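You operate a simulated robot arm through the tools that you are given. There is no shell and no other tool.

The job below is to be done with a simulated robot arm. You get a single attempt, and the scene is never put back.

JOB
Warm the open tube for one heater cycle, then seal it with foil.
Fine: lid down for the cycle, left up after; feed one piece, hold the lever at least 2 s, draw the slide out again.

It is judged by the outcome, as a careful person would: the job done as asked, and still so three seconds after it is handed in. It fails if anything else is knocked over, pushed out of place, dropped, spilled or broken. A push-on lid holds only when it is set on centred and level and pressed home; a screw cap is set on level and turned clockwise until tight.

ROBOT AND FRAMES
A 7-joint arm with a two-finger parallel gripper, fixed in place. Base frame: the origin is at the foot of the arm, x ahead of it, y to its left, z up. Units: m, rad, N and s.
Its first joint turns from -2.897 to 2.897 rad. Payload 4.4 kg.
The tool frame sits at the grasp point between the pads (the TCP): z along the fingers, y along the line on which they close. The tips reach 0.023 m beyond it. The gripper opens to 0.094 m. The fingers are 0.038 m wide and 0.01 m thick; the gripper's body (0.054 by 0.096 m) begins 0.039 m behind the TCP.
Orientation is that of the tool frame in the base frame, as a unit quaternion [x, y, z, w]. With the fingers straight down and closing along the base's y, the tool's x points along the base's -x, its y along +y and its z along -z.

CONTROLS
- The arm moves only by the tool nudge_tool. Its argument "rows" is a list of rows, each a list of 7 numbers: the shift along the base's x, y, z in m, then the turn, a rotation vector about the base's x, y, z in rad, then the finger opening in m, from 0 to 0.094. In form: [[x, y, z, rx, ry, rz, hand], ...]. A call has 1 to 20 rows; each row shifts and turns the commanded pose from where the row before left it. A row lasts 0.2 s, in which the tool goes at most 0.05 m and 0.15 rad; a call with a longer step from one row to the next is refused whole, and so is a gripper value outside its range. Where a pose cannot be reached the arm comes as near as it can. A force on the tool above 90 N (or 10 N above the force at the start of the call, whichever is more), or a blocked arm, ends the call early, and 0.2 s more pass. Each finger travels about 0.108 m/s and halts on what it meets, pressing with about 24 N; the grip force reading is that of the motor and also rises with nothing between the fingers. The clock runs only during rows and for 0.2 s after the last one: add rows that do not move to give the fingers time. It gives the time, the measured TCP pose, the force on the tool (base axes), the opening and the grip force at its end, in the units of the frame above (readings bear some noise), with the torque about the TCP (base axes, N m) and any sound that the robot's microphone picked up.
- Cameras (640 x 400 px; columns grow to the right, rows downward): "scene" is fixed at [0.2193, 0.6502, 1.5909]; the picture's right is [-0.70, -0.72, 0.00], its down [-0.46, 0.45, -0.77] and it looks along [0.55, -0.54, -0.64] (base axes); focal length 260 px, centre (320, 200). "wrist" rides on the gripper at [0.086, 0.016, -0.075] in the tool frame; the picture's right is [-0.18, 0.98, 0.00], its down [-0.58, -0.11, -0.81] and it looks along [-0.79, -0.15, 0.59] (tool axes); focal length 243 px, centre (320, 200). There is no depth. A picture from a camera that has moved, and an enlarged one, comes with that camera's place and axes in the base frame and with its lens.
- snapshot(camera): a new picture of that camera. No time passes.
- inspect(camera, box): a new picture of the part [left, top, right, bottom] of that camera's present view, enlarged. No time passes.
- hand_in(): hands the job in; it is judged then, once.

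Places have to be worked out from the pictures, the camera data and where the tool is seen. Open the gripper and draw the arm clear of the work before you hand the job in, unless the task says otherwise.

The tools are called after "Call:" as name(argument=value, ...) on one line, values as JSON. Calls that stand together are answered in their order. nudge_tool: Moves the arm, as the interface text tells. Its arguments: {"type":"object","properties":{"rows":{"type":"array"}},"required":["rows"]} The other tools are called the same way: snapshot (camera) takes a picture; inspect (camera, box) takes an enlarged picture of a part of a camera's view; hand_in () hands the job in.

At the start:

```text
time: 0.0
position: [0.4147, 0.1297, 1.4075]
tcp_rot: [0.0, 1.0, 0.0, 0.0]
force: [-0.3, 0.1, -0.8]
wrist_torque: [-0.01, 0.0, -0.01]
finger_gap: 0.0941
gripper_force: 0.2
```

scene: 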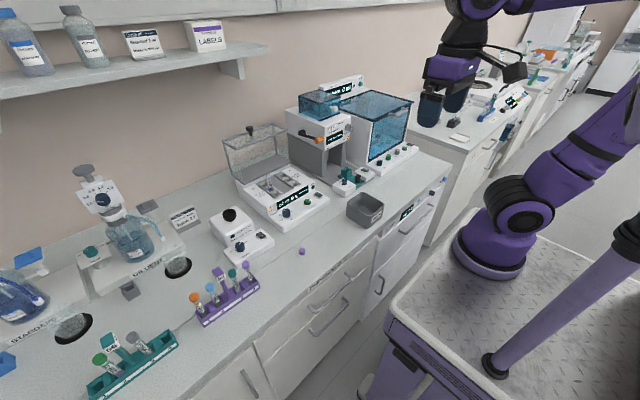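
wrist: 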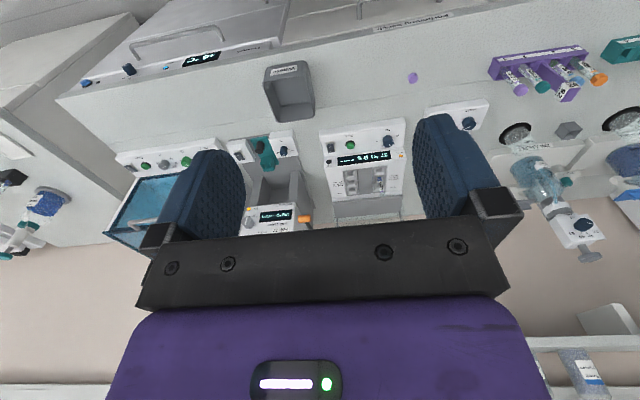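

The pictures show a bench with racks of tubes, a heater block with a lid and a foil sealer perhaps. I first look closer at the individual parts.

Call:
inspect(camera="scene", box=[220, 110, 340, 230])

Call:
inspect(camera="scene", box=[280, 70, 430, 200])

Call:
inspect(camera="scene", box=[170, 190, 320, 340])

Call:
inspect(camera="scene", box=[60, 290, 220, 400])

Call:
inspect(camera="wrist", box=[220, 100, 420, 240])

Call:
inspect(camera="wrist", box=[470, 20, 640, 160])

```text
3.33 times, centred on (280, 170) of scene
camera zoom: at [0.2193, 0.6502, 1.5909], right [-0.7, -0.72, 0.0], down [-0.46, 0.45, -0.77], along [0.55, -0.54, -0.64], focal length 866 px, centre (453, 300)
```

zoom: 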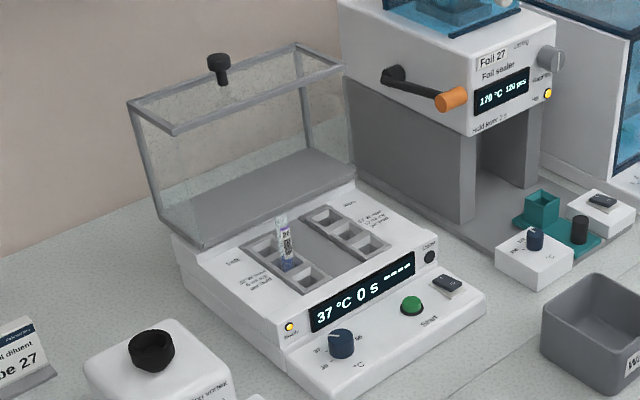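

```text
3.08 times, centred on (355, 135) of scene
camera zoom: at [0.2193, 0.6502, 1.5909], right [-0.7, -0.72, 0.0], down [-0.46, 0.45, -0.77], along [0.55, -0.54, -0.64], focal length 799 px, centre (212, 400)
```

zoom: 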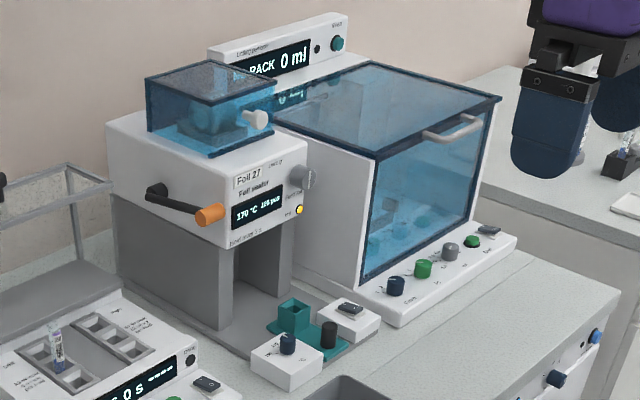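

```text
2.67 times, centred on (245, 265) of scene
camera zoom: at [0.2193, 0.6502, 1.5909], right [-0.7, -0.72, 0.0], down [-0.46, 0.45, -0.77], along [0.55, -0.54, -0.64], focal length 693 px, centre (520, 27)
```

zoom: 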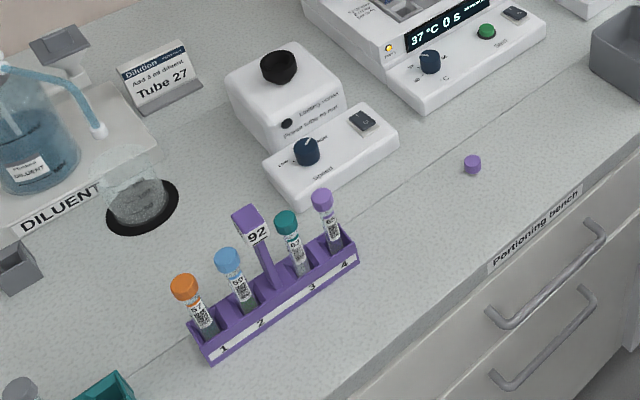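

```text
3.64 times, centred on (140, 345) of scene
camera zoom: at [0.2193, 0.6502, 1.5909], right [-0.7, -0.72, 0.0], down [-0.46, 0.45, -0.77], along [0.55, -0.54, -0.64], focal length 945 px, centre (974, -327)
```

zoom: 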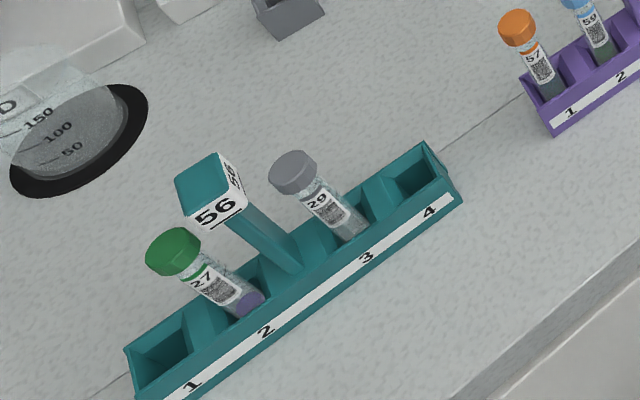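

```text
2.86 times, centred on (320, 170) of wrist
camera zoom: at [0.3285, 0.1465, 1.4819], right [0.18, 0.98, 0.0], down [0.58, -0.11, 0.81], along [0.79, -0.15, -0.59], focal length 693 px, centre (320, 286)
```

zoom: 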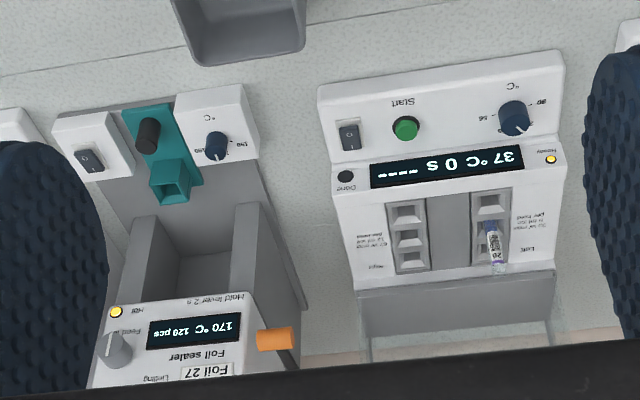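

```text
2.86 times, centred on (555, 90) of wrist
camera zoom: at [0.3285, 0.1465, 1.4819], right [0.18, 0.98, 0.0], down [0.58, -0.11, 0.81], along [0.79, -0.15, -0.59], focal length 693 px, centre (-351, 514)
```

zoom: 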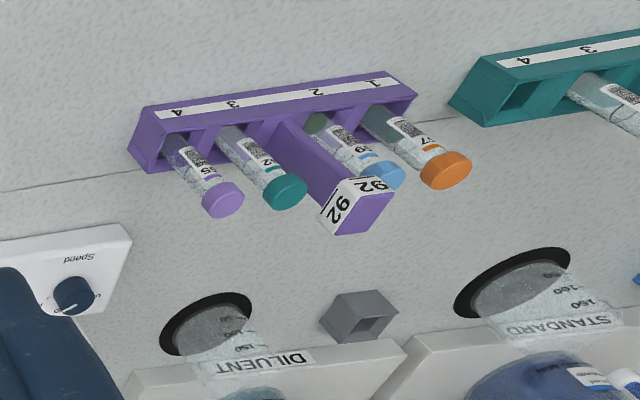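

I need the labels on the heater and the sealer, so I enlarge those.

Call:
inspect(camera="scene", box=[255, 170, 305, 202])

Call:
inspect(camera="wrist", box=[312, 115, 412, 200])

Call:
inspect(camera="scene", box=[270, 180, 335, 225])

Call:
inspect(camera="scene", box=[300, 105, 360, 155])

Call:
inspect(camera="scene", box=[320, 155, 380, 200])

Call:
inspect(camera="wrist", box=[225, 125, 315, 240])

```text
12.50 times, centred on (280, 186) of scene
camera zoom: at [0.2193, 0.6502, 1.5909], right [-0.7, -0.72, 0.0], down [-0.46, 0.45, -0.77], along [0.55, -0.54, -0.64], focal length 3248 px, centre (820, 375)
```

zoom: 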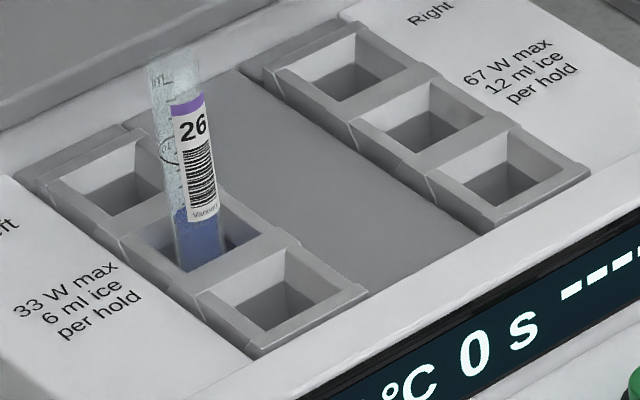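

```text
4.71 times, centred on (362, 158) of wrist
camera zoom: at [0.3285, 0.1465, 1.4819], right [0.18, 0.98, 0.0], down [0.58, -0.11, 0.81], along [0.79, -0.15, -0.59], focal length 1142 px, centre (122, 400)
```

zoom: 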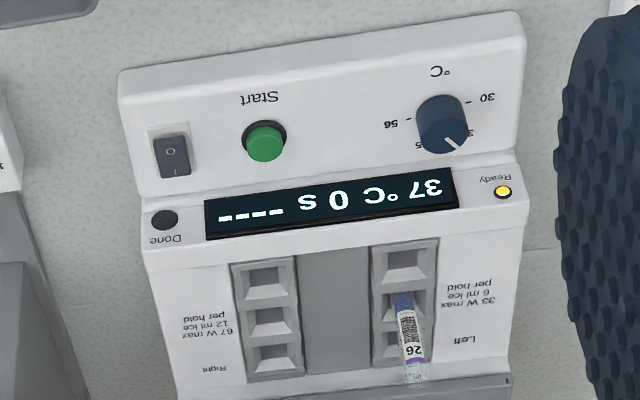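

```text
8.89 times, centred on (302, 202) of scene
camera zoom: at [0.2193, 0.6502, 1.5909], right [-0.7, -0.72, 0.0], down [-0.46, 0.45, -0.77], along [0.55, -0.54, -0.64], focal length 2309 px, centre (476, 178)
```

zoom: 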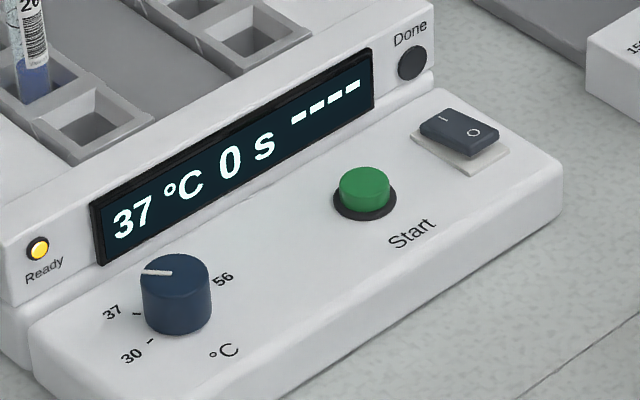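

```text
8.00 times, centred on (330, 130) of scene
camera zoom: at [0.2193, 0.6502, 1.5909], right [-0.7, -0.72, 0.0], down [-0.46, 0.45, -0.77], along [0.55, -0.54, -0.64], focal length 2078 px, centre (240, 760)
```

zoom: 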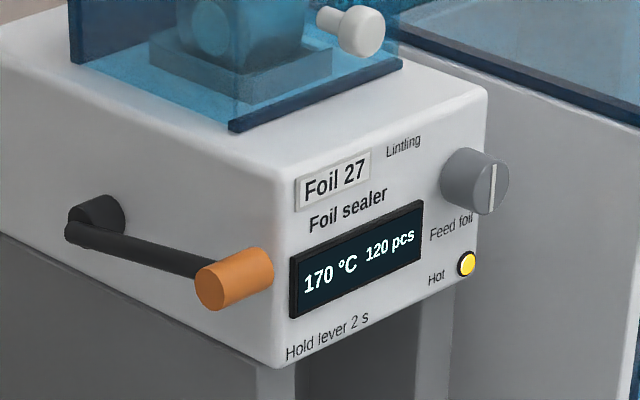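

```text
8.89 times, centred on (350, 178) of scene
camera zoom: at [0.2193, 0.6502, 1.5909], right [-0.7, -0.72, 0.0], down [-0.46, 0.45, -0.77], along [0.55, -0.54, -0.64], focal length 2309 px, centre (53, 400)
```

zoom: 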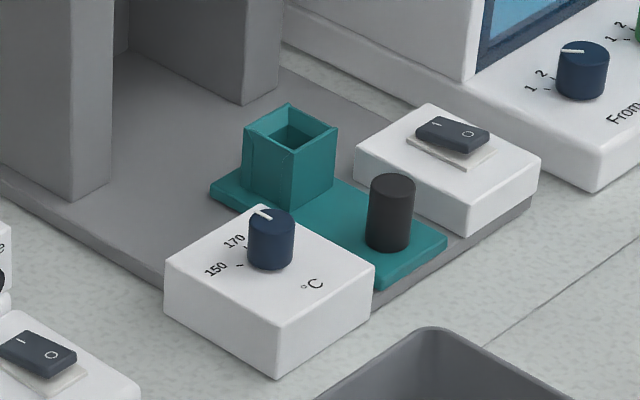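

```text
3.48 times, centred on (270, 182) of wrist
camera zoom: at [0.3285, 0.1465, 1.4819], right [0.18, 0.98, 0.0], down [0.58, -0.11, 0.81], along [0.79, -0.15, -0.59], focal length 844 px, centre (494, 261)
```

zoom: 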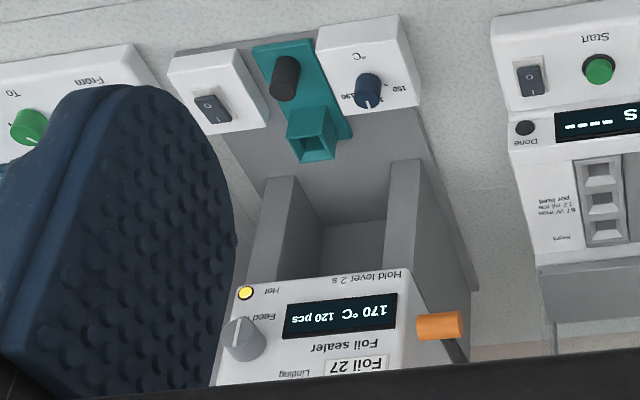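

Call:
inspect(camera="scene", box=[215, 115, 305, 185])

Call:
inspect(camera="wrist", box=[310, 100, 420, 225])

```text
5.71 times, centred on (260, 150) of scene
camera zoom: at [0.2193, 0.6502, 1.5909], right [-0.7, -0.72, 0.0], down [-0.46, 0.45, -0.77], along [0.55, -0.54, -0.64], focal length 1485 px, centre (663, 486)
```

zoom: 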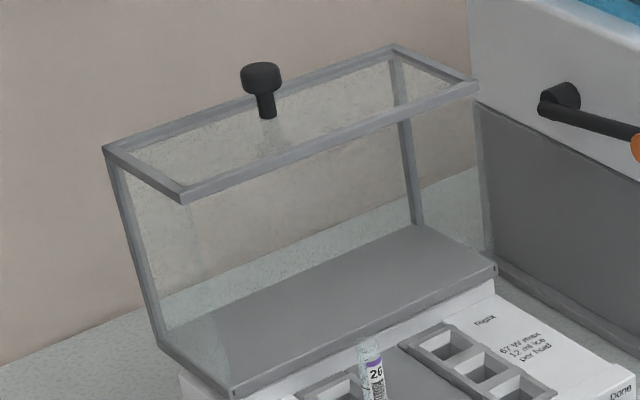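

```text
3.20 times, centred on (365, 162) of wrist
camera zoom: at [0.3285, 0.1465, 1.4819], right [0.18, 0.98, 0.0], down [0.58, -0.11, 0.81], along [0.79, -0.15, -0.59], focal length 776 px, centre (176, 320)
```

zoom: 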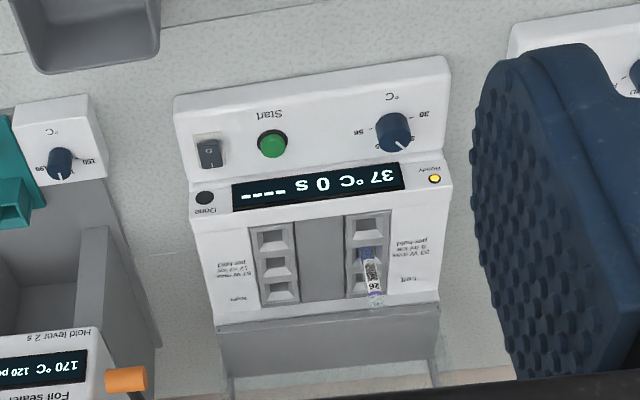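

Triangulating the two views: bench at z≈0.90, tube 26 top at about (0.927, 0.225, 1.044), teal slide socket at (0.825, -0.107, 0.962), lever handle at (0.887, 0.0, 1.12). I lower the hand a little in free space in front of the heater to get a closer wrist view.

Call:
nudge_tool(rows=[[0.01, 0.02, -0.03, 0, 0, 0, 0.094], [0.01, 0.02, -0.03, 0, 0, 0, 0.094], [0.01, 0.02, -0.03, 0, 0, 0, 0.094], [0.01, 0.02, -0.03, 0, 0, 0, 0.094], [0.01, 0.02, -0.02, 0, 0, 0, 0.094], [0, 0, 0, 0, 0, 0, 0.094]])

Call:
snapshot(camera="wrist")

Call:
snapshot(camera="scene")

```text
time: 1.4
position: [0.4661, 0.2303, 1.2679]
tcp_rot: [-0.001, 1.0, 0.0, 0.0]
force: [-0.4, -0.4, 0.9]
wrist_torque: [0.03, -0.01, -0.04]
finger_gap: 0.0938
gripper_force: 0.2
```

```text
taken
camera wrist: at [0.3798, 0.2462, 1.3421], right [0.18, 0.98, 0.0], down [0.58, -0.11, 0.81], along [0.79, -0.15, -0.59], focal length 243 px, centre (320, 200)
```

wrist: 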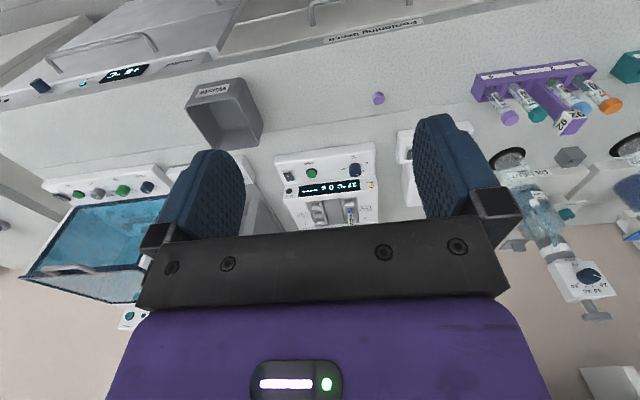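

```text
taken
```

scene: 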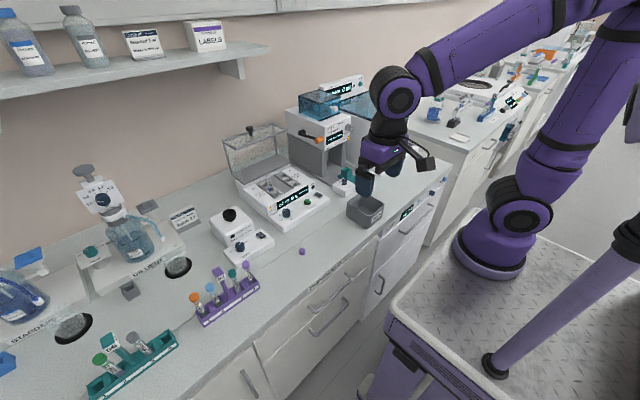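

The gripper hides the lid knob; I tilt the tool forward to raise the camera's line of sight.

Call:
nudge_tool(rows=[[0, -0.02, 0.03, 0, -0.14, 0, 0.094], [0, -0.02, 0.03, 0, -0.14, 0, 0.094], [0, 0, 0.03, 0, -0.14, 0, 0.094], [0, 0, 0.03, 0, -0.14, 0, 0.094], [0, 0, 0.02, 0, -0.14, 0, 0.094], [0, 0, 0, 0, 0, 0, 0.094]])

Call:
snapshot(camera="wrist")

```text
time: 2.8
position: [0.4663, 0.1904, 1.4077]
tcp_rot: [-0.001, 0.939, 0.0, 0.344]
force: [0.1, -0.3, 0.3]
wrist_torque: [-0.03, 0.03, 0.0]
finger_gap: 0.094
gripper_force: 0.1
```

```text
taken
camera wrist: at [0.3515, 0.207, 1.4095], right [0.14, 0.98, 0.12], down [-0.08, -0.11, 0.99], along [0.99, -0.15, 0.06], focal length 243 px, centre (320, 200)
```

wrist: 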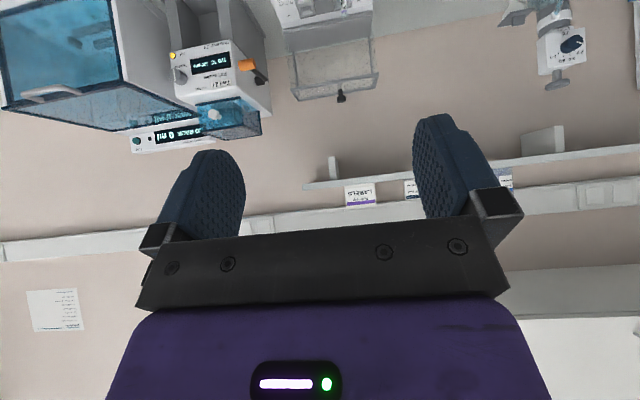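

Now the lid and its knob are in view; I enlarge the lid and the sealer front.

Call:
inspect(camera="wrist", box=[260, 0, 400, 110])

Call:
inspect(camera="wrist", box=[120, 0, 290, 150])

```text
3.64 times, centred on (330, 55) of wrist
camera zoom: at [0.3515, 0.207, 1.4095], right [0.14, 0.98, 0.12], down [-0.08, -0.11, 0.99], along [0.99, -0.15, 0.06], focal length 882 px, centre (284, 727)
```

zoom: 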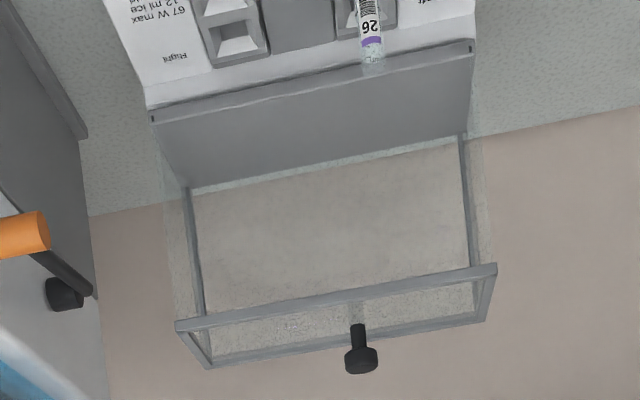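

```text
2.67 times, centred on (205, 75) of wrist
camera zoom: at [0.3515, 0.207, 1.4095], right [0.14, 0.98, 0.12], down [-0.08, -0.11, 0.99], along [0.99, -0.15, 0.06], focal length 647 px, centre (627, 533)
```

zoom: 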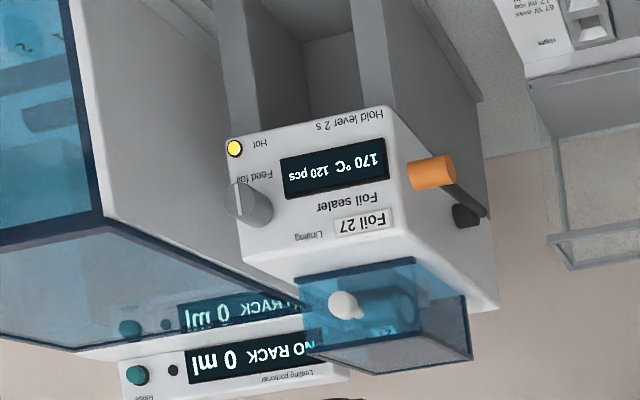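

Lid geometry: hinge line at x≈0.991, z≈1.004 (y 0.07–0.295), lid standing vertical 0.146 tall, knob head (Ø≈25 mm) at about (1.055, 0.197, 1.175). I move with the tilted hand to a spot 0.1 m short of the knob along the finger axis.

Call:
nudge_tool(rows=[[0.043, 0.0006, -0.008, 0, 0, 0, 0.07], [0.043, 0.0006, -0.008, 0, 0, 0, 0.07], [0.043, 0.0006, -0.008, 0, 0, 0, 0.07], [0.043, 0.0006, -0.008, 0, 0, 0, 0.07], [0.043, 0.0006, -0.008, 0, 0, 0, 0.07], [0.043, 0.0006, -0.008, 0, 0, 0, 0.07], [0.043, 0.0006, -0.008, 0, 0, 0, 0.07], [0.043, 0.0006, -0.008, 0, 0, 0, 0.07], [0.043, 0.0006, -0.008, 0, 0, 0, 0.07], [0.043, 0.0006, -0.008, 0, 0, 0, 0.07], [0.03, 0.0006, -0.02, 0, 0, 0, 0.07], [0.03, 0.0006, -0.02, 0, 0, 0, 0.07], [0, 0, 0, 0, 0, 0, 0.07]])

Call:
snapshot(camera="wrist")

Call:
snapshot(camera="scene")

```text
time: 5.6
position: [0.9538, 0.1972, 1.2858]
tcp_rot: [0.0, 0.939, 0.0, 0.343]
force: [-0.4, 0.2, -0.6]
wrist_torque: [0.03, 0.0, 0.03]
finger_gap: 0.0701
gripper_force: 0.1
```

```text
taken
camera wrist: at [0.8397, 0.2149, 1.2877], right [0.14, 0.98, 0.12], down [-0.07, -0.11, 0.99], along [0.99, -0.15, 0.06], focal length 243 px, centre (320, 200)
```

wrist: 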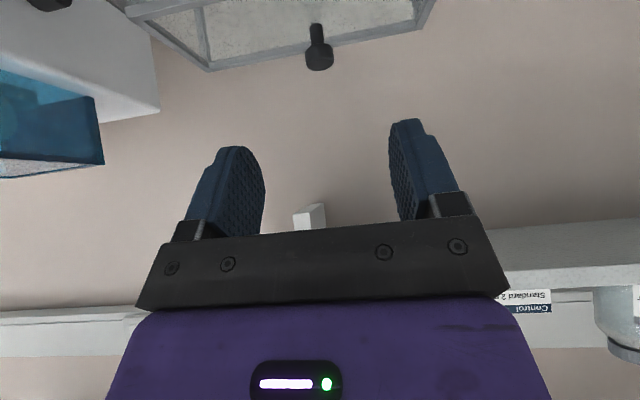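

```text
taken
```

scene: 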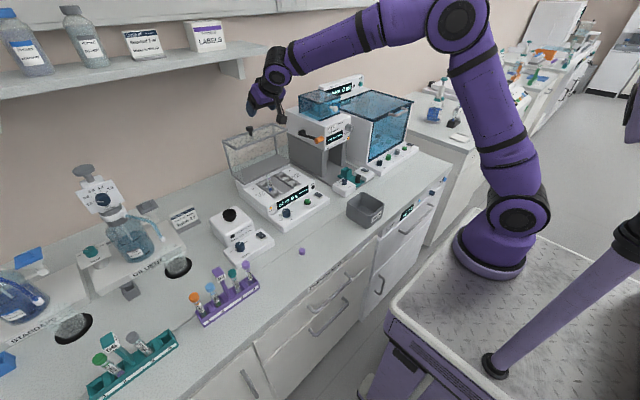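

The knob head shows at (1.055, 0.197, ≈1.178) again, and the reach is fine. I move in along the finger axis so the open fingers straddle the head.

Call:
nudge_tool(rows=[[0.024, 0, -0.025, 0, 0, 0, 0.07], [0.024, 0, -0.025, 0, 0, 0, 0.07], [0.024, 0, -0.025, 0, 0, 0, 0.06], [0.012, 0, -0.012, 0, 0, 0, 0.06], [0.011, 0, -0.012, 0, 0, 0, 0.06], [0, 0, 0, 0, 0, 0, 0.06]])

Call:
snapshot(camera="wrist")

Call:
inspect(camera="scene", box=[215, 80, 315, 180])

```text
time: 7.0
position: [1.0492, 0.1968, 1.1877]
tcp_rot: [-0.001, 0.939, 0.0, 0.343]
force: [-1.4, 1.2, 0.4]
wrist_torque: [0.01, 0.01, -0.02]
finger_gap: 0.06
gripper_force: 0.0
```

```text
taken
camera wrist: at [0.9354, 0.2132, 1.1898], right [0.14, 0.98, 0.12], down [-0.07, -0.11, 0.99], along [0.99, -0.15, 0.06], focal length 243 px, centre (320, 200)
```

wrist: 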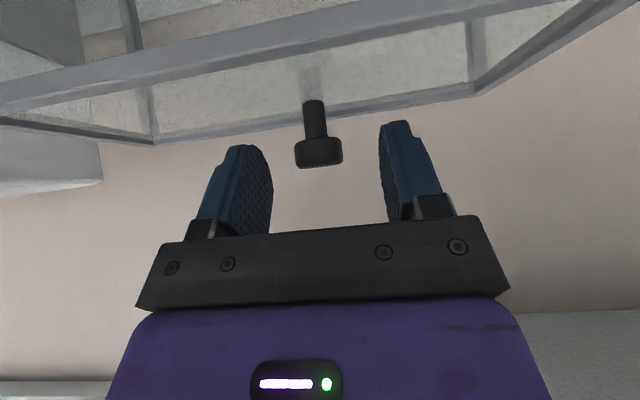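

```text
4.00 times, centred on (265, 130) of scene
camera zoom: at [0.2193, 0.6502, 1.5909], right [-0.7, -0.72, 0.0], down [-0.46, 0.45, -0.77], along [0.55, -0.54, -0.64], focal length 1039 px, centre (540, 480)
```

zoom: 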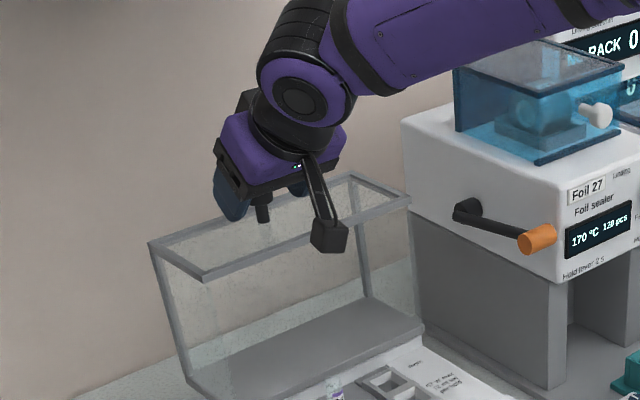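

The head sits between the fingers about 15 mm beyond the TCP. I go in a few millimetres more and close on it.

Call:
nudge_tool(rows=[[0.006, 0.001, -0.003, 0, 0, 0, 0.06], [0, 0, 0, 0, 0, 0, 0.04], [0, 0, 0, 0, 0, 0, 0.02], [0, 0, 0, 0, 0, 0, 0.015], [0, 0, 0, 0, 0, 0, 0.015]])

Call:
snapshot(camera="wrist")

```text
time: 8.2
position: [1.0561, 0.1965, 1.1853]
tcp_rot: [0.0, 0.939, -0.001, 0.344]
force: [-1.7, -13.3, 0.5]
wrist_torque: [-0.22, 0.11, -0.19]
finger_gap: 0.0256
gripper_force: 45.4
```

```text
taken
camera wrist: at [0.9426, 0.2123, 1.1865], right [0.14, 0.98, 0.12], down [-0.07, -0.11, 0.99], along [0.99, -0.15, 0.06], focal length 243 px, centre (320, 200)
```

wrist: 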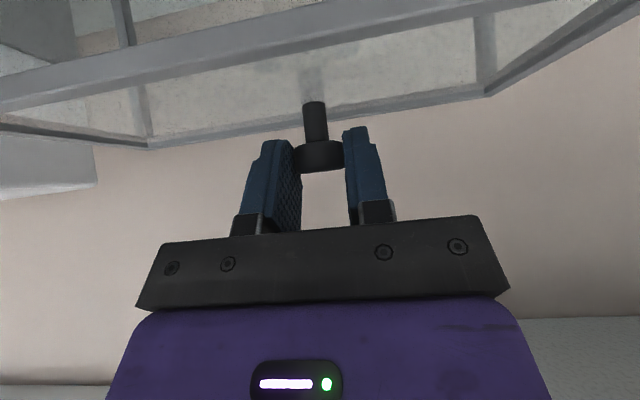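

The grip on the knob is firm (gap 25.6 mm), with a slight sideways load. I start swinging the lid forward along its hinge arc, four small steps first to verify the arc.

Call:
nudge_tool(rows=[[0, -0.001, 0, 0, 0, 0, 0.015], [-0.0153, 0, 0.0049, 0, -0.0278, 0, 0.015], [-0.0157, 0, 0.0036, 0, -0.0278, 0, 0.015], [-0.0159, 0, 0.0023, 0, -0.0278, 0, 0.015], [-0.0161, 0, 0.0009, 0, -0.0278, 0, 0.015], [0, 0, 0, 0, 0, 0, 0.015]])

Call:
snapshot(camera="wrist")

Call:
inspect(camera="scene", box=[215, 80, 315, 180])

```text
time: 9.6
position: [0.9923, 0.1967, 1.1949]
tcp_rot: [0.0, 0.92, -0.001, 0.393]
force: [-3.1, -27.3, -19.9]
wrist_torque: [-0.08, 0.9, -0.22]
finger_gap: 0.0252
gripper_force: 45.1
```

```text
taken
camera wrist: at [0.8785, 0.2124, 1.1842], right [0.13, 0.98, 0.13], down [-0.18, -0.11, 0.98], along [0.98, -0.15, 0.16], focal length 243 px, centre (320, 200)
```

wrist: 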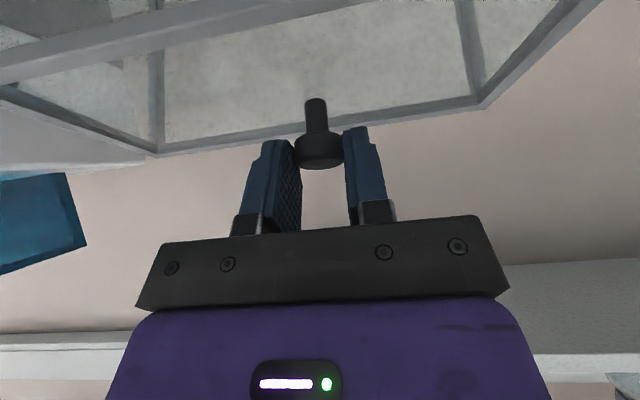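

```text
4.00 times, centred on (265, 130) of scene
camera zoom: at [0.2193, 0.6502, 1.5909], right [-0.7, -0.72, 0.0], down [-0.46, 0.45, -0.77], along [0.55, -0.54, -0.64], focal length 1039 px, centre (540, 480)
```

zoom: 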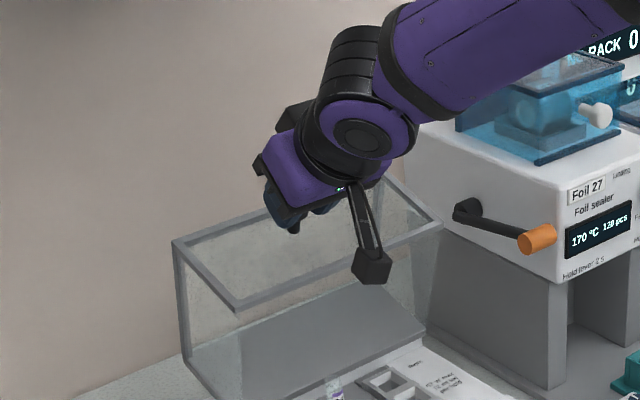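

The lid follows. The load of -27 N sideways and -20 N vertical suggests small misalignment, so I test a small shift in -y and -z to relax it.

Call:
nudge_tool(rows=[[0, -0.002, -0.002, 0, 0, 0, 0.015], [0, 0, 0, 0, 0, 0, 0.015]])

```text
time: 10.2
position: [0.9914, 0.195, 1.1949]
tcp_rot: [0.0, 0.919, -0.001, 0.395]
force: [-6.1, -20.5, -9.6]
wrist_torque: [-0.49, 1.46, -0.41]
finger_gap: 0.0251
gripper_force: 44.8
```

Both loads dropped, so the readings are the force of the lid on the tool. I continue the arc with a small further -y correction.

Call:
nudge_tool(rows=[[-0.0161, -0.0015, -0.0008, 0, -0.0278, 0, 0.015], [-0.016, -0.0015, -0.0022, 0, -0.0278, 0, 0.015], [-0.0158, -0.001, -0.0035, 0, -0.0278, 0, 0.015], [-0.0154, 0, -0.0048, 0, -0.0278, 0, 0.015], [0, 0, 0, 0, 0, 0, 0.015]])

Call:
snapshot(camera="wrist")

Call:
inspect(camera="scene", box=[215, 80, 315, 180])

```text
time: 11.4
position: [0.9291, 0.1959, 1.1832]
tcp_rot: [-0.001, 0.895, 0.002, 0.445]
force: [3.3, 11.9, 4.0]
wrist_torque: [0.26, -0.86, 0.25]
finger_gap: 0.0253
gripper_force: 45.3
```

```text
taken
camera wrist: at [0.8175, 0.2115, 1.1597], right [0.11, 0.98, 0.15], down [-0.29, -0.11, 0.95], along [0.95, -0.14, 0.28], focal length 243 px, centre (320, 200)
```

wrist: 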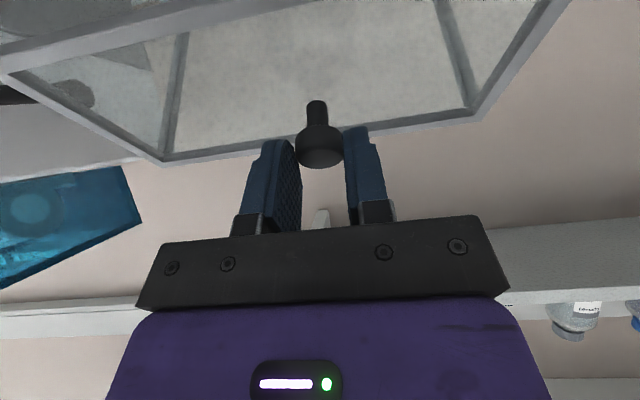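

```text
4.00 times, centred on (265, 130) of scene
camera zoom: at [0.2193, 0.6502, 1.5909], right [-0.7, -0.72, 0.0], down [-0.46, 0.45, -0.77], along [0.55, -0.54, -0.64], focal length 1039 px, centre (540, 480)
```

zoom: 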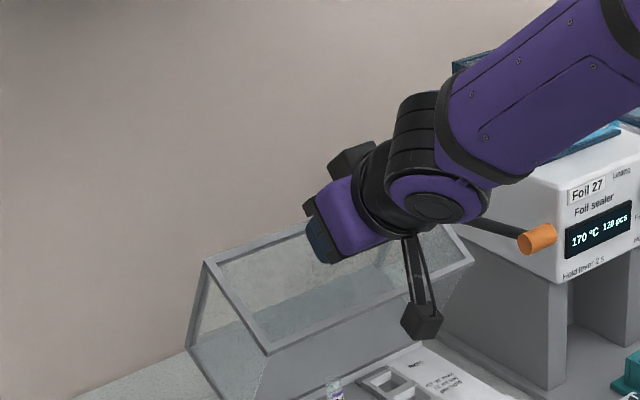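

The arc fits well; I correct y by +1 mm and continue to about 65°.

Call:
nudge_tool(rows=[[-0.015, 0.001, -0.006, 0, -0.0278, 0, 0.015], [-0.0144, 0.0005, -0.0072, 0, -0.0278, 0, 0.015], [-0.0137, 0, -0.0084, 0, -0.0278, 0, 0.015], [-0.013, 0, -0.0096, 0, -0.0278, 0, 0.015], [-0.0121, 0, -0.0106, 0, -0.0278, 0, 0.015], [0, 0, 0, 0, 0, 0, 0.015]])

Call:
snapshot(camera="wrist")

Call:
snapshot(camera="scene")

```text
time: 12.8
position: [0.8604, 0.1953, 1.1406]
tcp_rot: [-0.001, 0.862, 0.0, 0.506]
force: [3.9, 27.9, 5.8]
wrist_torque: [0.24, -1.33, 0.44]
finger_gap: 0.0253
gripper_force: 44.9
```

```text
taken
camera wrist: at [0.7536, 0.2117, 1.1015], right [0.09, 0.98, 0.16], down [-0.42, -0.11, 0.9], along [0.9, -0.15, 0.4], focal length 243 px, centre (320, 200)
```

wrist: 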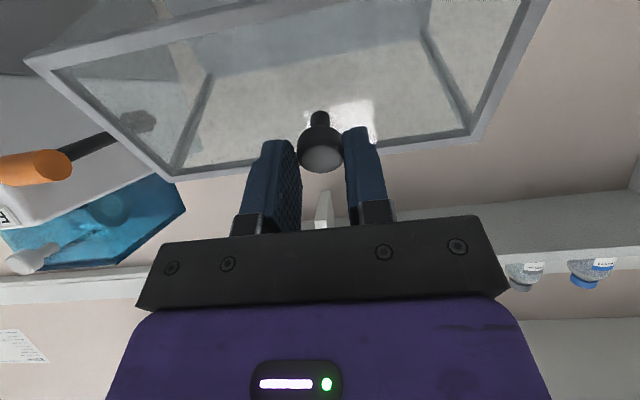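

```text
taken
```

scene: 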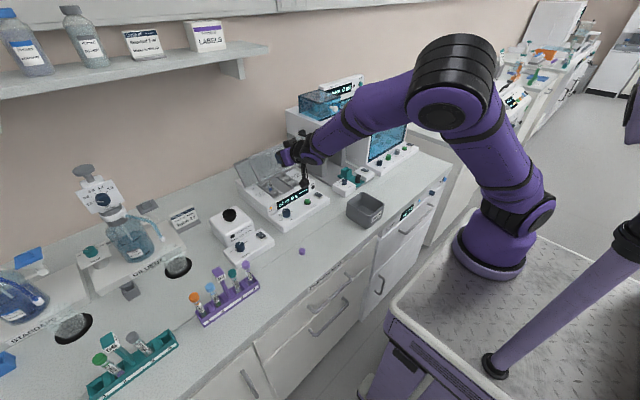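

Side force +28 N, so I shift +y, then bring the lid down the remaining steps more slowly.

Call:
nudge_tool(rows=[[-0.0111, 0.0025, -0.0116, 0, -0.0278, 0, 0.015], [-0.01, 0.001, -0.0126, 0, -0.0278, 0, 0.015], [-0.009, 0, -0.0133, 0, -0.0278, 0, 0.015], [-0.0078, 0, -0.0139, 0, -0.0278, 0, 0.015], [0, 0, 0, 0, 0, 0, 0.015]])

Call:
snapshot(camera="wrist")

Call:
inspect(camera="scene", box=[220, 120, 340, 220])

```text
time: 14.0
position: [0.8225, 0.1968, 1.0913]
tcp_rot: [0.0, 0.834, 0.0, 0.552]
force: [3.6, 3.4, 3.9]
wrist_torque: [0.01, -0.87, 0.17]
finger_gap: 0.0255
gripper_force: 45.1
```

```text
taken
camera wrist: at [0.7206, 0.2121, 1.0404], right [0.07, 0.98, 0.17], down [-0.52, -0.11, 0.85], along [0.85, -0.15, 0.5], focal length 243 px, centre (320, 200)
```

wrist: 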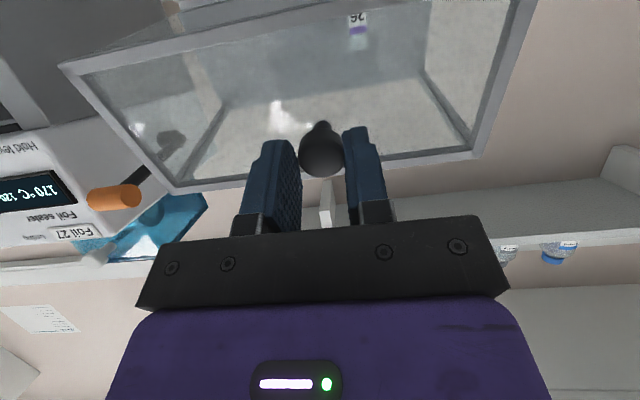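

```text
4.00 times, centred on (280, 170) of scene
camera zoom: at [0.2193, 0.6502, 1.5909], right [-0.7, -0.72, 0.0], down [-0.46, 0.45, -0.77], along [0.55, -0.54, -0.64], focal length 1039 px, centre (480, 320)
```

zoom: 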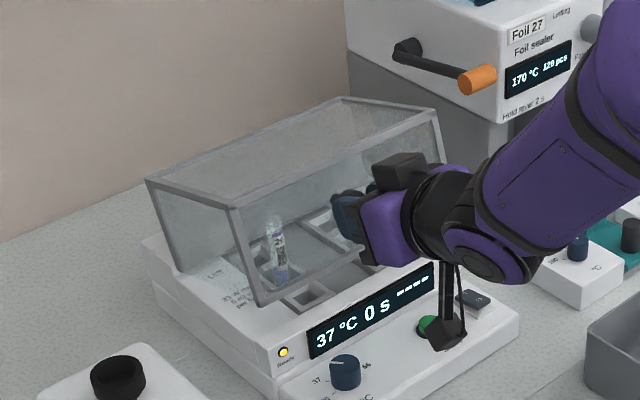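

The lid is nearly down (about 7° left) and forces are small. I finish with small steps without more tilt, watching for the contact force.

Call:
nudge_tool(rows=[[-0.0033, 0, -0.0072, 0, 0, 0, 0.015], [-0.003, 0, -0.0073, 0, 0, 0, 0.015], [0, 0, 0, 0, 0, 0, 0.015]])

Call:
inspect(camera="scene", box=[220, 120, 340, 220])

```text
time: 14.8
position: [0.8161, 0.1957, 1.0763]
tcp_rot: [0.001, 0.833, -0.001, 0.554]
force: [-5.3, -5.1, 9.5]
wrist_torque: [-0.01, -1.41, 0.02]
finger_gap: 0.0254
gripper_force: 45.1
```

```text
4.00 times, centred on (280, 170) of scene
camera zoom: at [0.2193, 0.6502, 1.5909], right [-0.7, -0.72, 0.0], down [-0.46, 0.45, -0.77], along [0.55, -0.54, -0.64], focal length 1039 px, centre (480, 320)
```

zoom: 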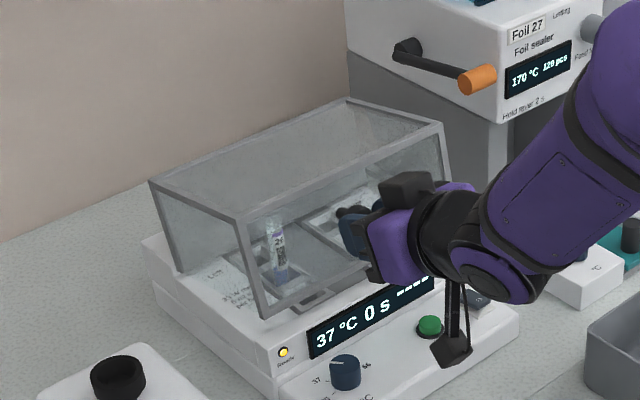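

Call:
nudge_tool(rows=[[-0.0008, 0, -0.003, 0, 0, 0, 0.015], [-0.0008, 0, -0.003, 0, 0, 0, 0.015], [0, 0, 0, 0, 0, 0, 0.015]])

Call:
inspect(camera="scene", box=[235, 140, 315, 220])

```text
time: 15.6
position: [0.815, 0.195, 1.0695]
tcp_rot: [0.0, 0.833, -0.001, 0.553]
force: [-14.8, -9.4, 10.8]
wrist_torque: [-0.05, -1.07, -0.08]
finger_gap: 0.0257
gripper_force: 45.0
```

```text
5.00 times, centred on (275, 180) of scene
camera zoom: at [0.2193, 0.6502, 1.5909], right [-0.7, -0.72, 0.0], down [-0.46, 0.45, -0.77], along [0.55, -0.54, -0.64], focal length 1299 px, centre (545, 300)
```

zoom: 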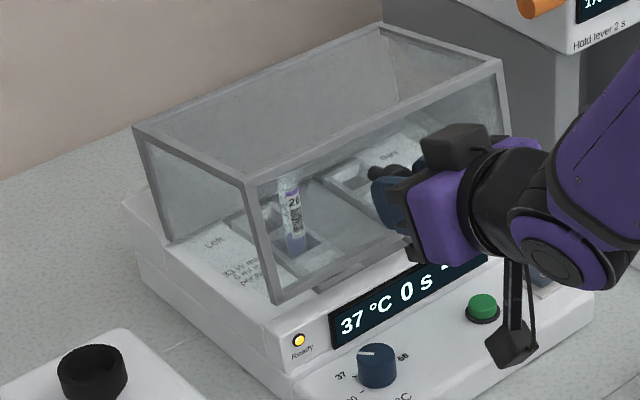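

Still slightly moving; I keep lowering in 2 mm steps, easing x forward a little.

Call:
nudge_tool(rows=[[-0.0015, -0.0005, -0.0025, 0, 0, 0, 0.015], [-0.001, 0, -0.0025, 0, 0, 0, 0.015], [0, 0, 0, 0, 0, 0, 0.015]])

Call:
inspect(camera="scene", box=[235, 140, 315, 220])

```text
time: 16.4
position: [0.8119, 0.1957, 1.0653]
tcp_rot: [0.0, 0.833, 0.0, 0.553]
force: [-7.5, -7.7, 9.4]
wrist_torque: [-0.02, -1.44, -0.05]
finger_gap: 0.0254
gripper_force: 44.3
```

```text
5.00 times, centred on (275, 180) of scene
camera zoom: at [0.2193, 0.6502, 1.5909], right [-0.7, -0.72, 0.0], down [-0.46, 0.45, -0.77], along [0.55, -0.54, -0.64], focal length 1299 px, centre (545, 300)
```

zoom: 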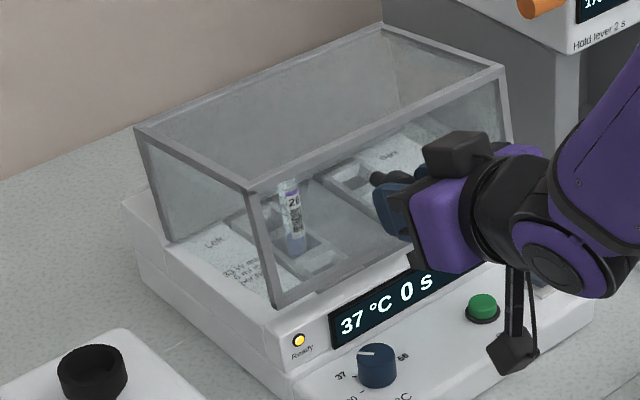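

The lid seems still ~2° open; I go on a few more millimetres.

Call:
nudge_tool(rows=[[-0.0008, -0.0005, -0.003, 0, 0, 0, 0.015], [-0.0008, 0, -0.003, 0, 0, 0, 0.015], [0, 0, 0, 0, 0, 0, 0.015], [0, 0, 0, 0, 0, 0, 0.015]])

Call:
inspect(camera="scene", box=[235, 140, 315, 220])

Call:
snapshot(camera="wrist")

```text
time: 17.4
position: [0.8106, 0.1949, 1.0603]
tcp_rot: [0.0, 0.833, 0.0, 0.553]
force: [-8.2, -5.4, 9.4]
wrist_torque: [-0.05, -1.39, -0.3]
finger_gap: 0.0257
gripper_force: 44.8
```

```text
5.00 times, centred on (275, 180) of scene
camera zoom: at [0.2193, 0.6502, 1.5909], right [-0.7, -0.72, 0.0], down [-0.46, 0.45, -0.77], along [0.55, -0.54, -0.64], focal length 1299 px, centre (545, 300)
```

zoom: 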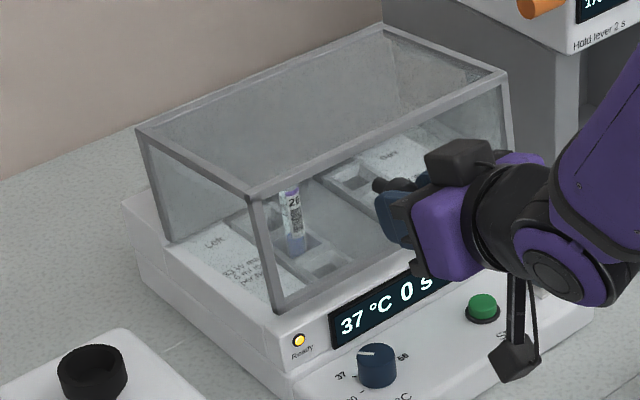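

```text
taken
camera wrist: at [0.7088, 0.212, 1.009], right [0.07, 0.98, 0.17], down [-0.52, -0.11, 0.85], along [0.85, -0.15, 0.5], focal length 243 px, centre (320, 200)
```

wrist: 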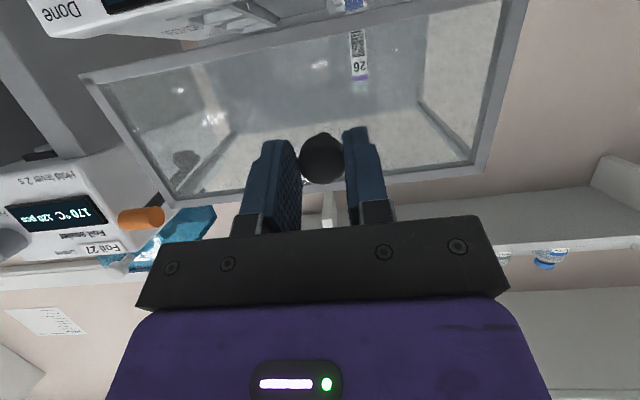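

Call:
nudge_tool(rows=[[-0.0006, 0, -0.003, 0, 0, 0, 0.015], [-0.0006, 0, -0.003, 0, 0, 0, 0.015], [0, 0, 0, 0, 0, 0, 0.015], [0, 0, 0, 0, 0, 0, 0.015]])

Call:
inspect(camera="scene", box=[235, 140, 315, 220])

```text
time: 18.4
position: [0.8092, 0.1952, 1.0535]
tcp_rot: [0.0, 0.833, 0.0, 0.553]
force: [-13.7, -2.0, 9.5]
wrist_torque: [-0.07, -1.02, -0.2]
finger_gap: 0.0253
gripper_force: 45.0
```

```text
5.00 times, centred on (275, 180) of scene
camera zoom: at [0.2193, 0.6502, 1.5909], right [-0.7, -0.72, 0.0], down [-0.46, 0.45, -0.77], along [0.55, -0.54, -0.64], focal length 1299 px, centre (545, 300)
```

zoom: 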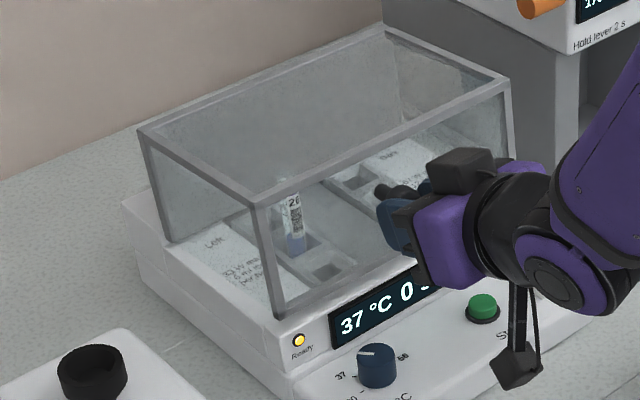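

The lid still moves freely; a further 6 mm.

Call:
nudge_tool(rows=[[-0.0012, 0, -0.003, 0, 0, 0, 0.015], [-0.0008, 0, -0.003, 0, 0, 0, 0.015], [0, 0, 0, 0, 0, 0, 0.015], [0, 0, 0, 0, 0, 0, 0.015]])

Call:
inspect(camera="scene", box=[235, 140, 315, 220])

Call:
snapshot(camera="wrist")

```text
time: 19.4
position: [0.8087, 0.1949, 1.0467]
tcp_rot: [-0.001, 0.834, 0.001, 0.552]
force: [-3.7, -3.7, 7.0]
wrist_torque: [0.02, -1.28, 0.08]
finger_gap: 0.0256
gripper_force: 45.0
```

```text
5.00 times, centred on (275, 180) of scene
camera zoom: at [0.2193, 0.6502, 1.5909], right [-0.7, -0.72, 0.0], down [-0.46, 0.45, -0.77], along [0.55, -0.54, -0.64], focal length 1299 px, centre (545, 300)
```

zoom: 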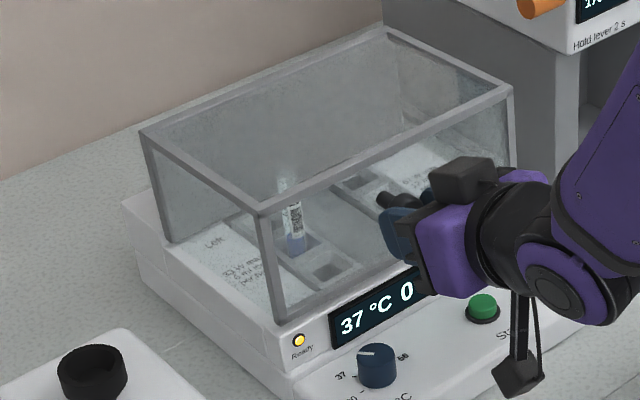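

```text
taken
camera wrist: at [0.7059, 0.2119, 0.9964], right [0.07, 0.98, 0.17], down [-0.52, -0.11, 0.85], along [0.85, -0.15, 0.5], focal length 243 px, centre (320, 200)
```

wrist: 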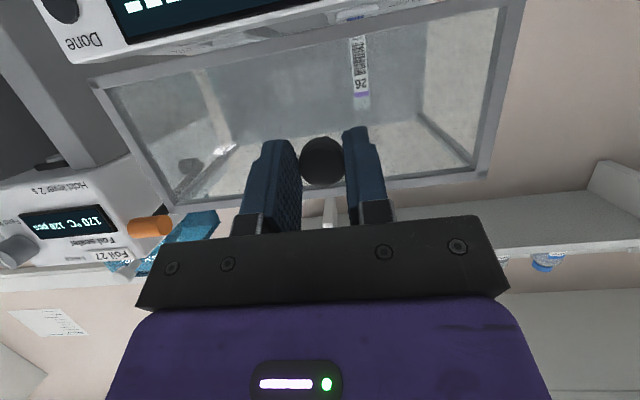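

The lid's lower front edge still looks ~5 mm above the heater top. I lower further in small steps.

Call:
nudge_tool(rows=[[-0.0004, 0, -0.003, 0, 0, 0, 0.015], [-0.0004, 0, -0.003, 0, 0, 0, 0.015], [0, 0, 0, 0, 0, 0, 0.015], [0, 0, 0, 0, 0, 0, 0.015]])

Call:
inspect(camera="scene", box=[245, 175, 295, 215])

Call:
snapshot(camera="wrist")

```text
time: 20.4
position: [0.8066, 0.1954, 1.0411]
tcp_rot: [-0.001, 0.833, 0.001, 0.553]
force: [-7.5, -1.6, 7.4]
wrist_torque: [0.0, -1.26, -0.2]
finger_gap: 0.0253
gripper_force: 45.1
```

```text
10.00 times, centred on (270, 195) of scene
camera zoom: at [0.2193, 0.6502, 1.5909], right [-0.7, -0.72, 0.0], down [-0.46, 0.45, -0.77], along [0.55, -0.54, -0.64], focal length 2598 px, centre (820, 250)
```

zoom: 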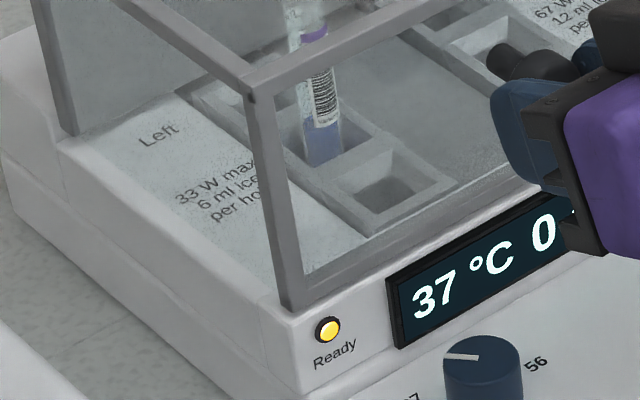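

```text
taken
camera wrist: at [0.7048, 0.212, 0.9908], right [0.07, 0.98, 0.17], down [-0.52, -0.11, 0.85], along [0.85, -0.15, 0.5], focal length 243 px, centre (320, 200)
```

wrist: 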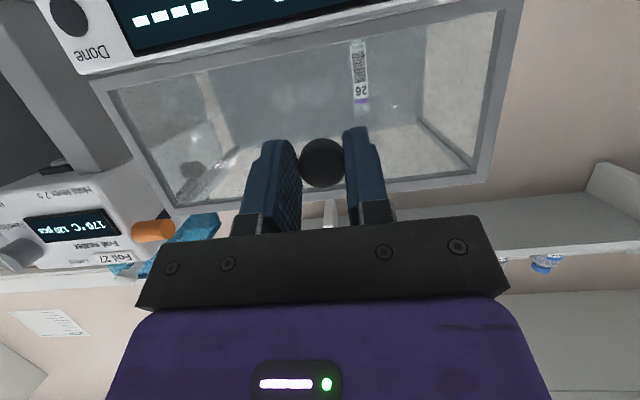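

Nearly seated. I press further in 1.5 mm steps until the vertical force rises.

Call:
nudge_tool(rows=[[-0.0002, 0, -0.002, 0, 0, 0, 0.015], [-0.0002, 0, -0.002, 0, 0, 0, 0.015], [0, 0, 0, 0, 0, 0, 0.015], [0, 0, 0, 0, 0, 0, 0.015]])

Call:
inspect(camera="scene", box=[245, 175, 295, 215])

```text
time: 21.4
position: [0.8062, 0.1958, 1.0379]
tcp_rot: [0.0, 0.832, 0.0, 0.554]
force: [-13.4, -3.5, 22.0]
wrist_torque: [0.0, -0.56, 0.07]
finger_gap: 0.0255
gripper_force: 45.0
```

```text
10.00 times, centred on (270, 195) of scene
camera zoom: at [0.2193, 0.6502, 1.5909], right [-0.7, -0.72, 0.0], down [-0.46, 0.45, -0.77], along [0.55, -0.54, -0.64], focal length 2598 px, centre (820, 250)
```

zoom: 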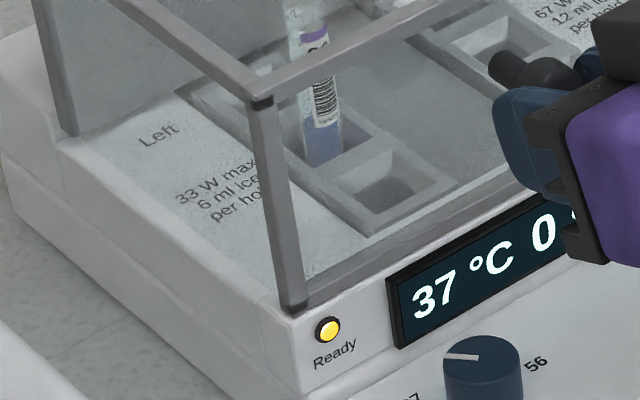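

Vertical force rose to 22 N and the frame now sits on the heater top: the lid is closed. I open the fingers and back off along the finger axis.

Call:
nudge_tool(rows=[[0, 0, 0.001, 0, 0, 0, 0.035], [0, 0, 0, 0, 0, 0, 0.05], [0, 0, 0, 0, 0, 0, 0.05], [-0.02, 0, 0.008, 0, 0, 0, 0.05], [-0.03, 0, 0.014, 0, 0.05, 0, 0.05], [-0.03, 0, 0.03, 0, 0.1, 0, 0.05], [-0.03, 0, 0.035, 0, 0.14, 0, 0.05], [-0.03, 0, 0.035, 0, 0.14, 0, 0.05], [-0.03, 0, 0.035, 0, 0.04, 0, 0.05], [0, 0, 0, 0, 0, 0, 0.05]])

Call:
inspect(camera="scene", box=[230, 130, 330, 230])

Call:
snapshot(camera="wrist")

```text
time: 23.6
position: [0.6367, 0.1951, 1.1956]
tcp_rot: [-0.001, 0.939, 0.001, 0.345]
force: [-1.0, 0.1, -0.2]
wrist_torque: [-0.01, 0.01, -0.02]
finger_gap: 0.0501
gripper_force: 0.1
```

```text
4.00 times, centred on (280, 180) of scene
camera zoom: at [0.2193, 0.6502, 1.5909], right [-0.7, -0.72, 0.0], down [-0.46, 0.45, -0.77], along [0.55, -0.54, -0.64], focal length 1039 px, centre (480, 280)
```

zoom: 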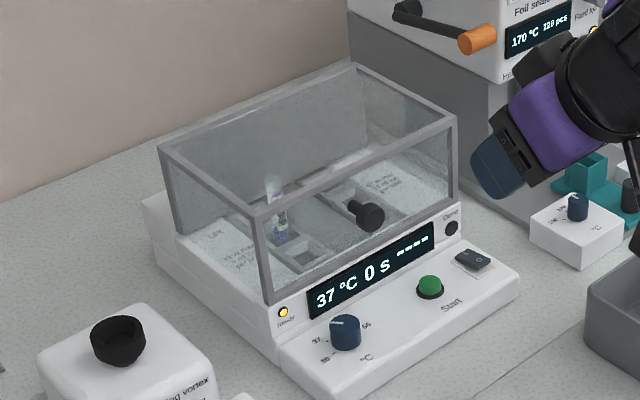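

```text
taken
camera wrist: at [0.5233, 0.2118, 1.1977], right [0.14, 0.98, 0.12], down [-0.08, -0.11, 0.99], along [0.99, -0.15, 0.06], focal length 243 px, centre (320, 200)
```

wrist: 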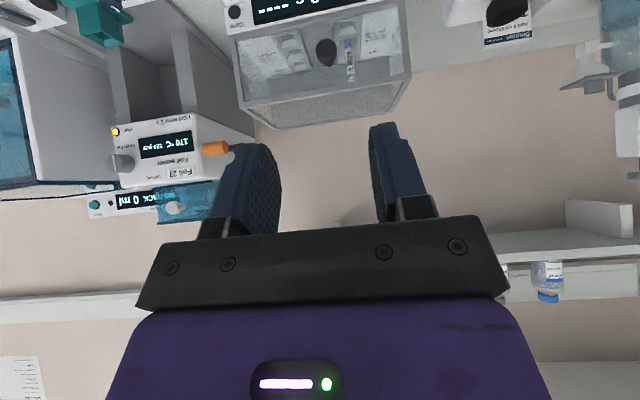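

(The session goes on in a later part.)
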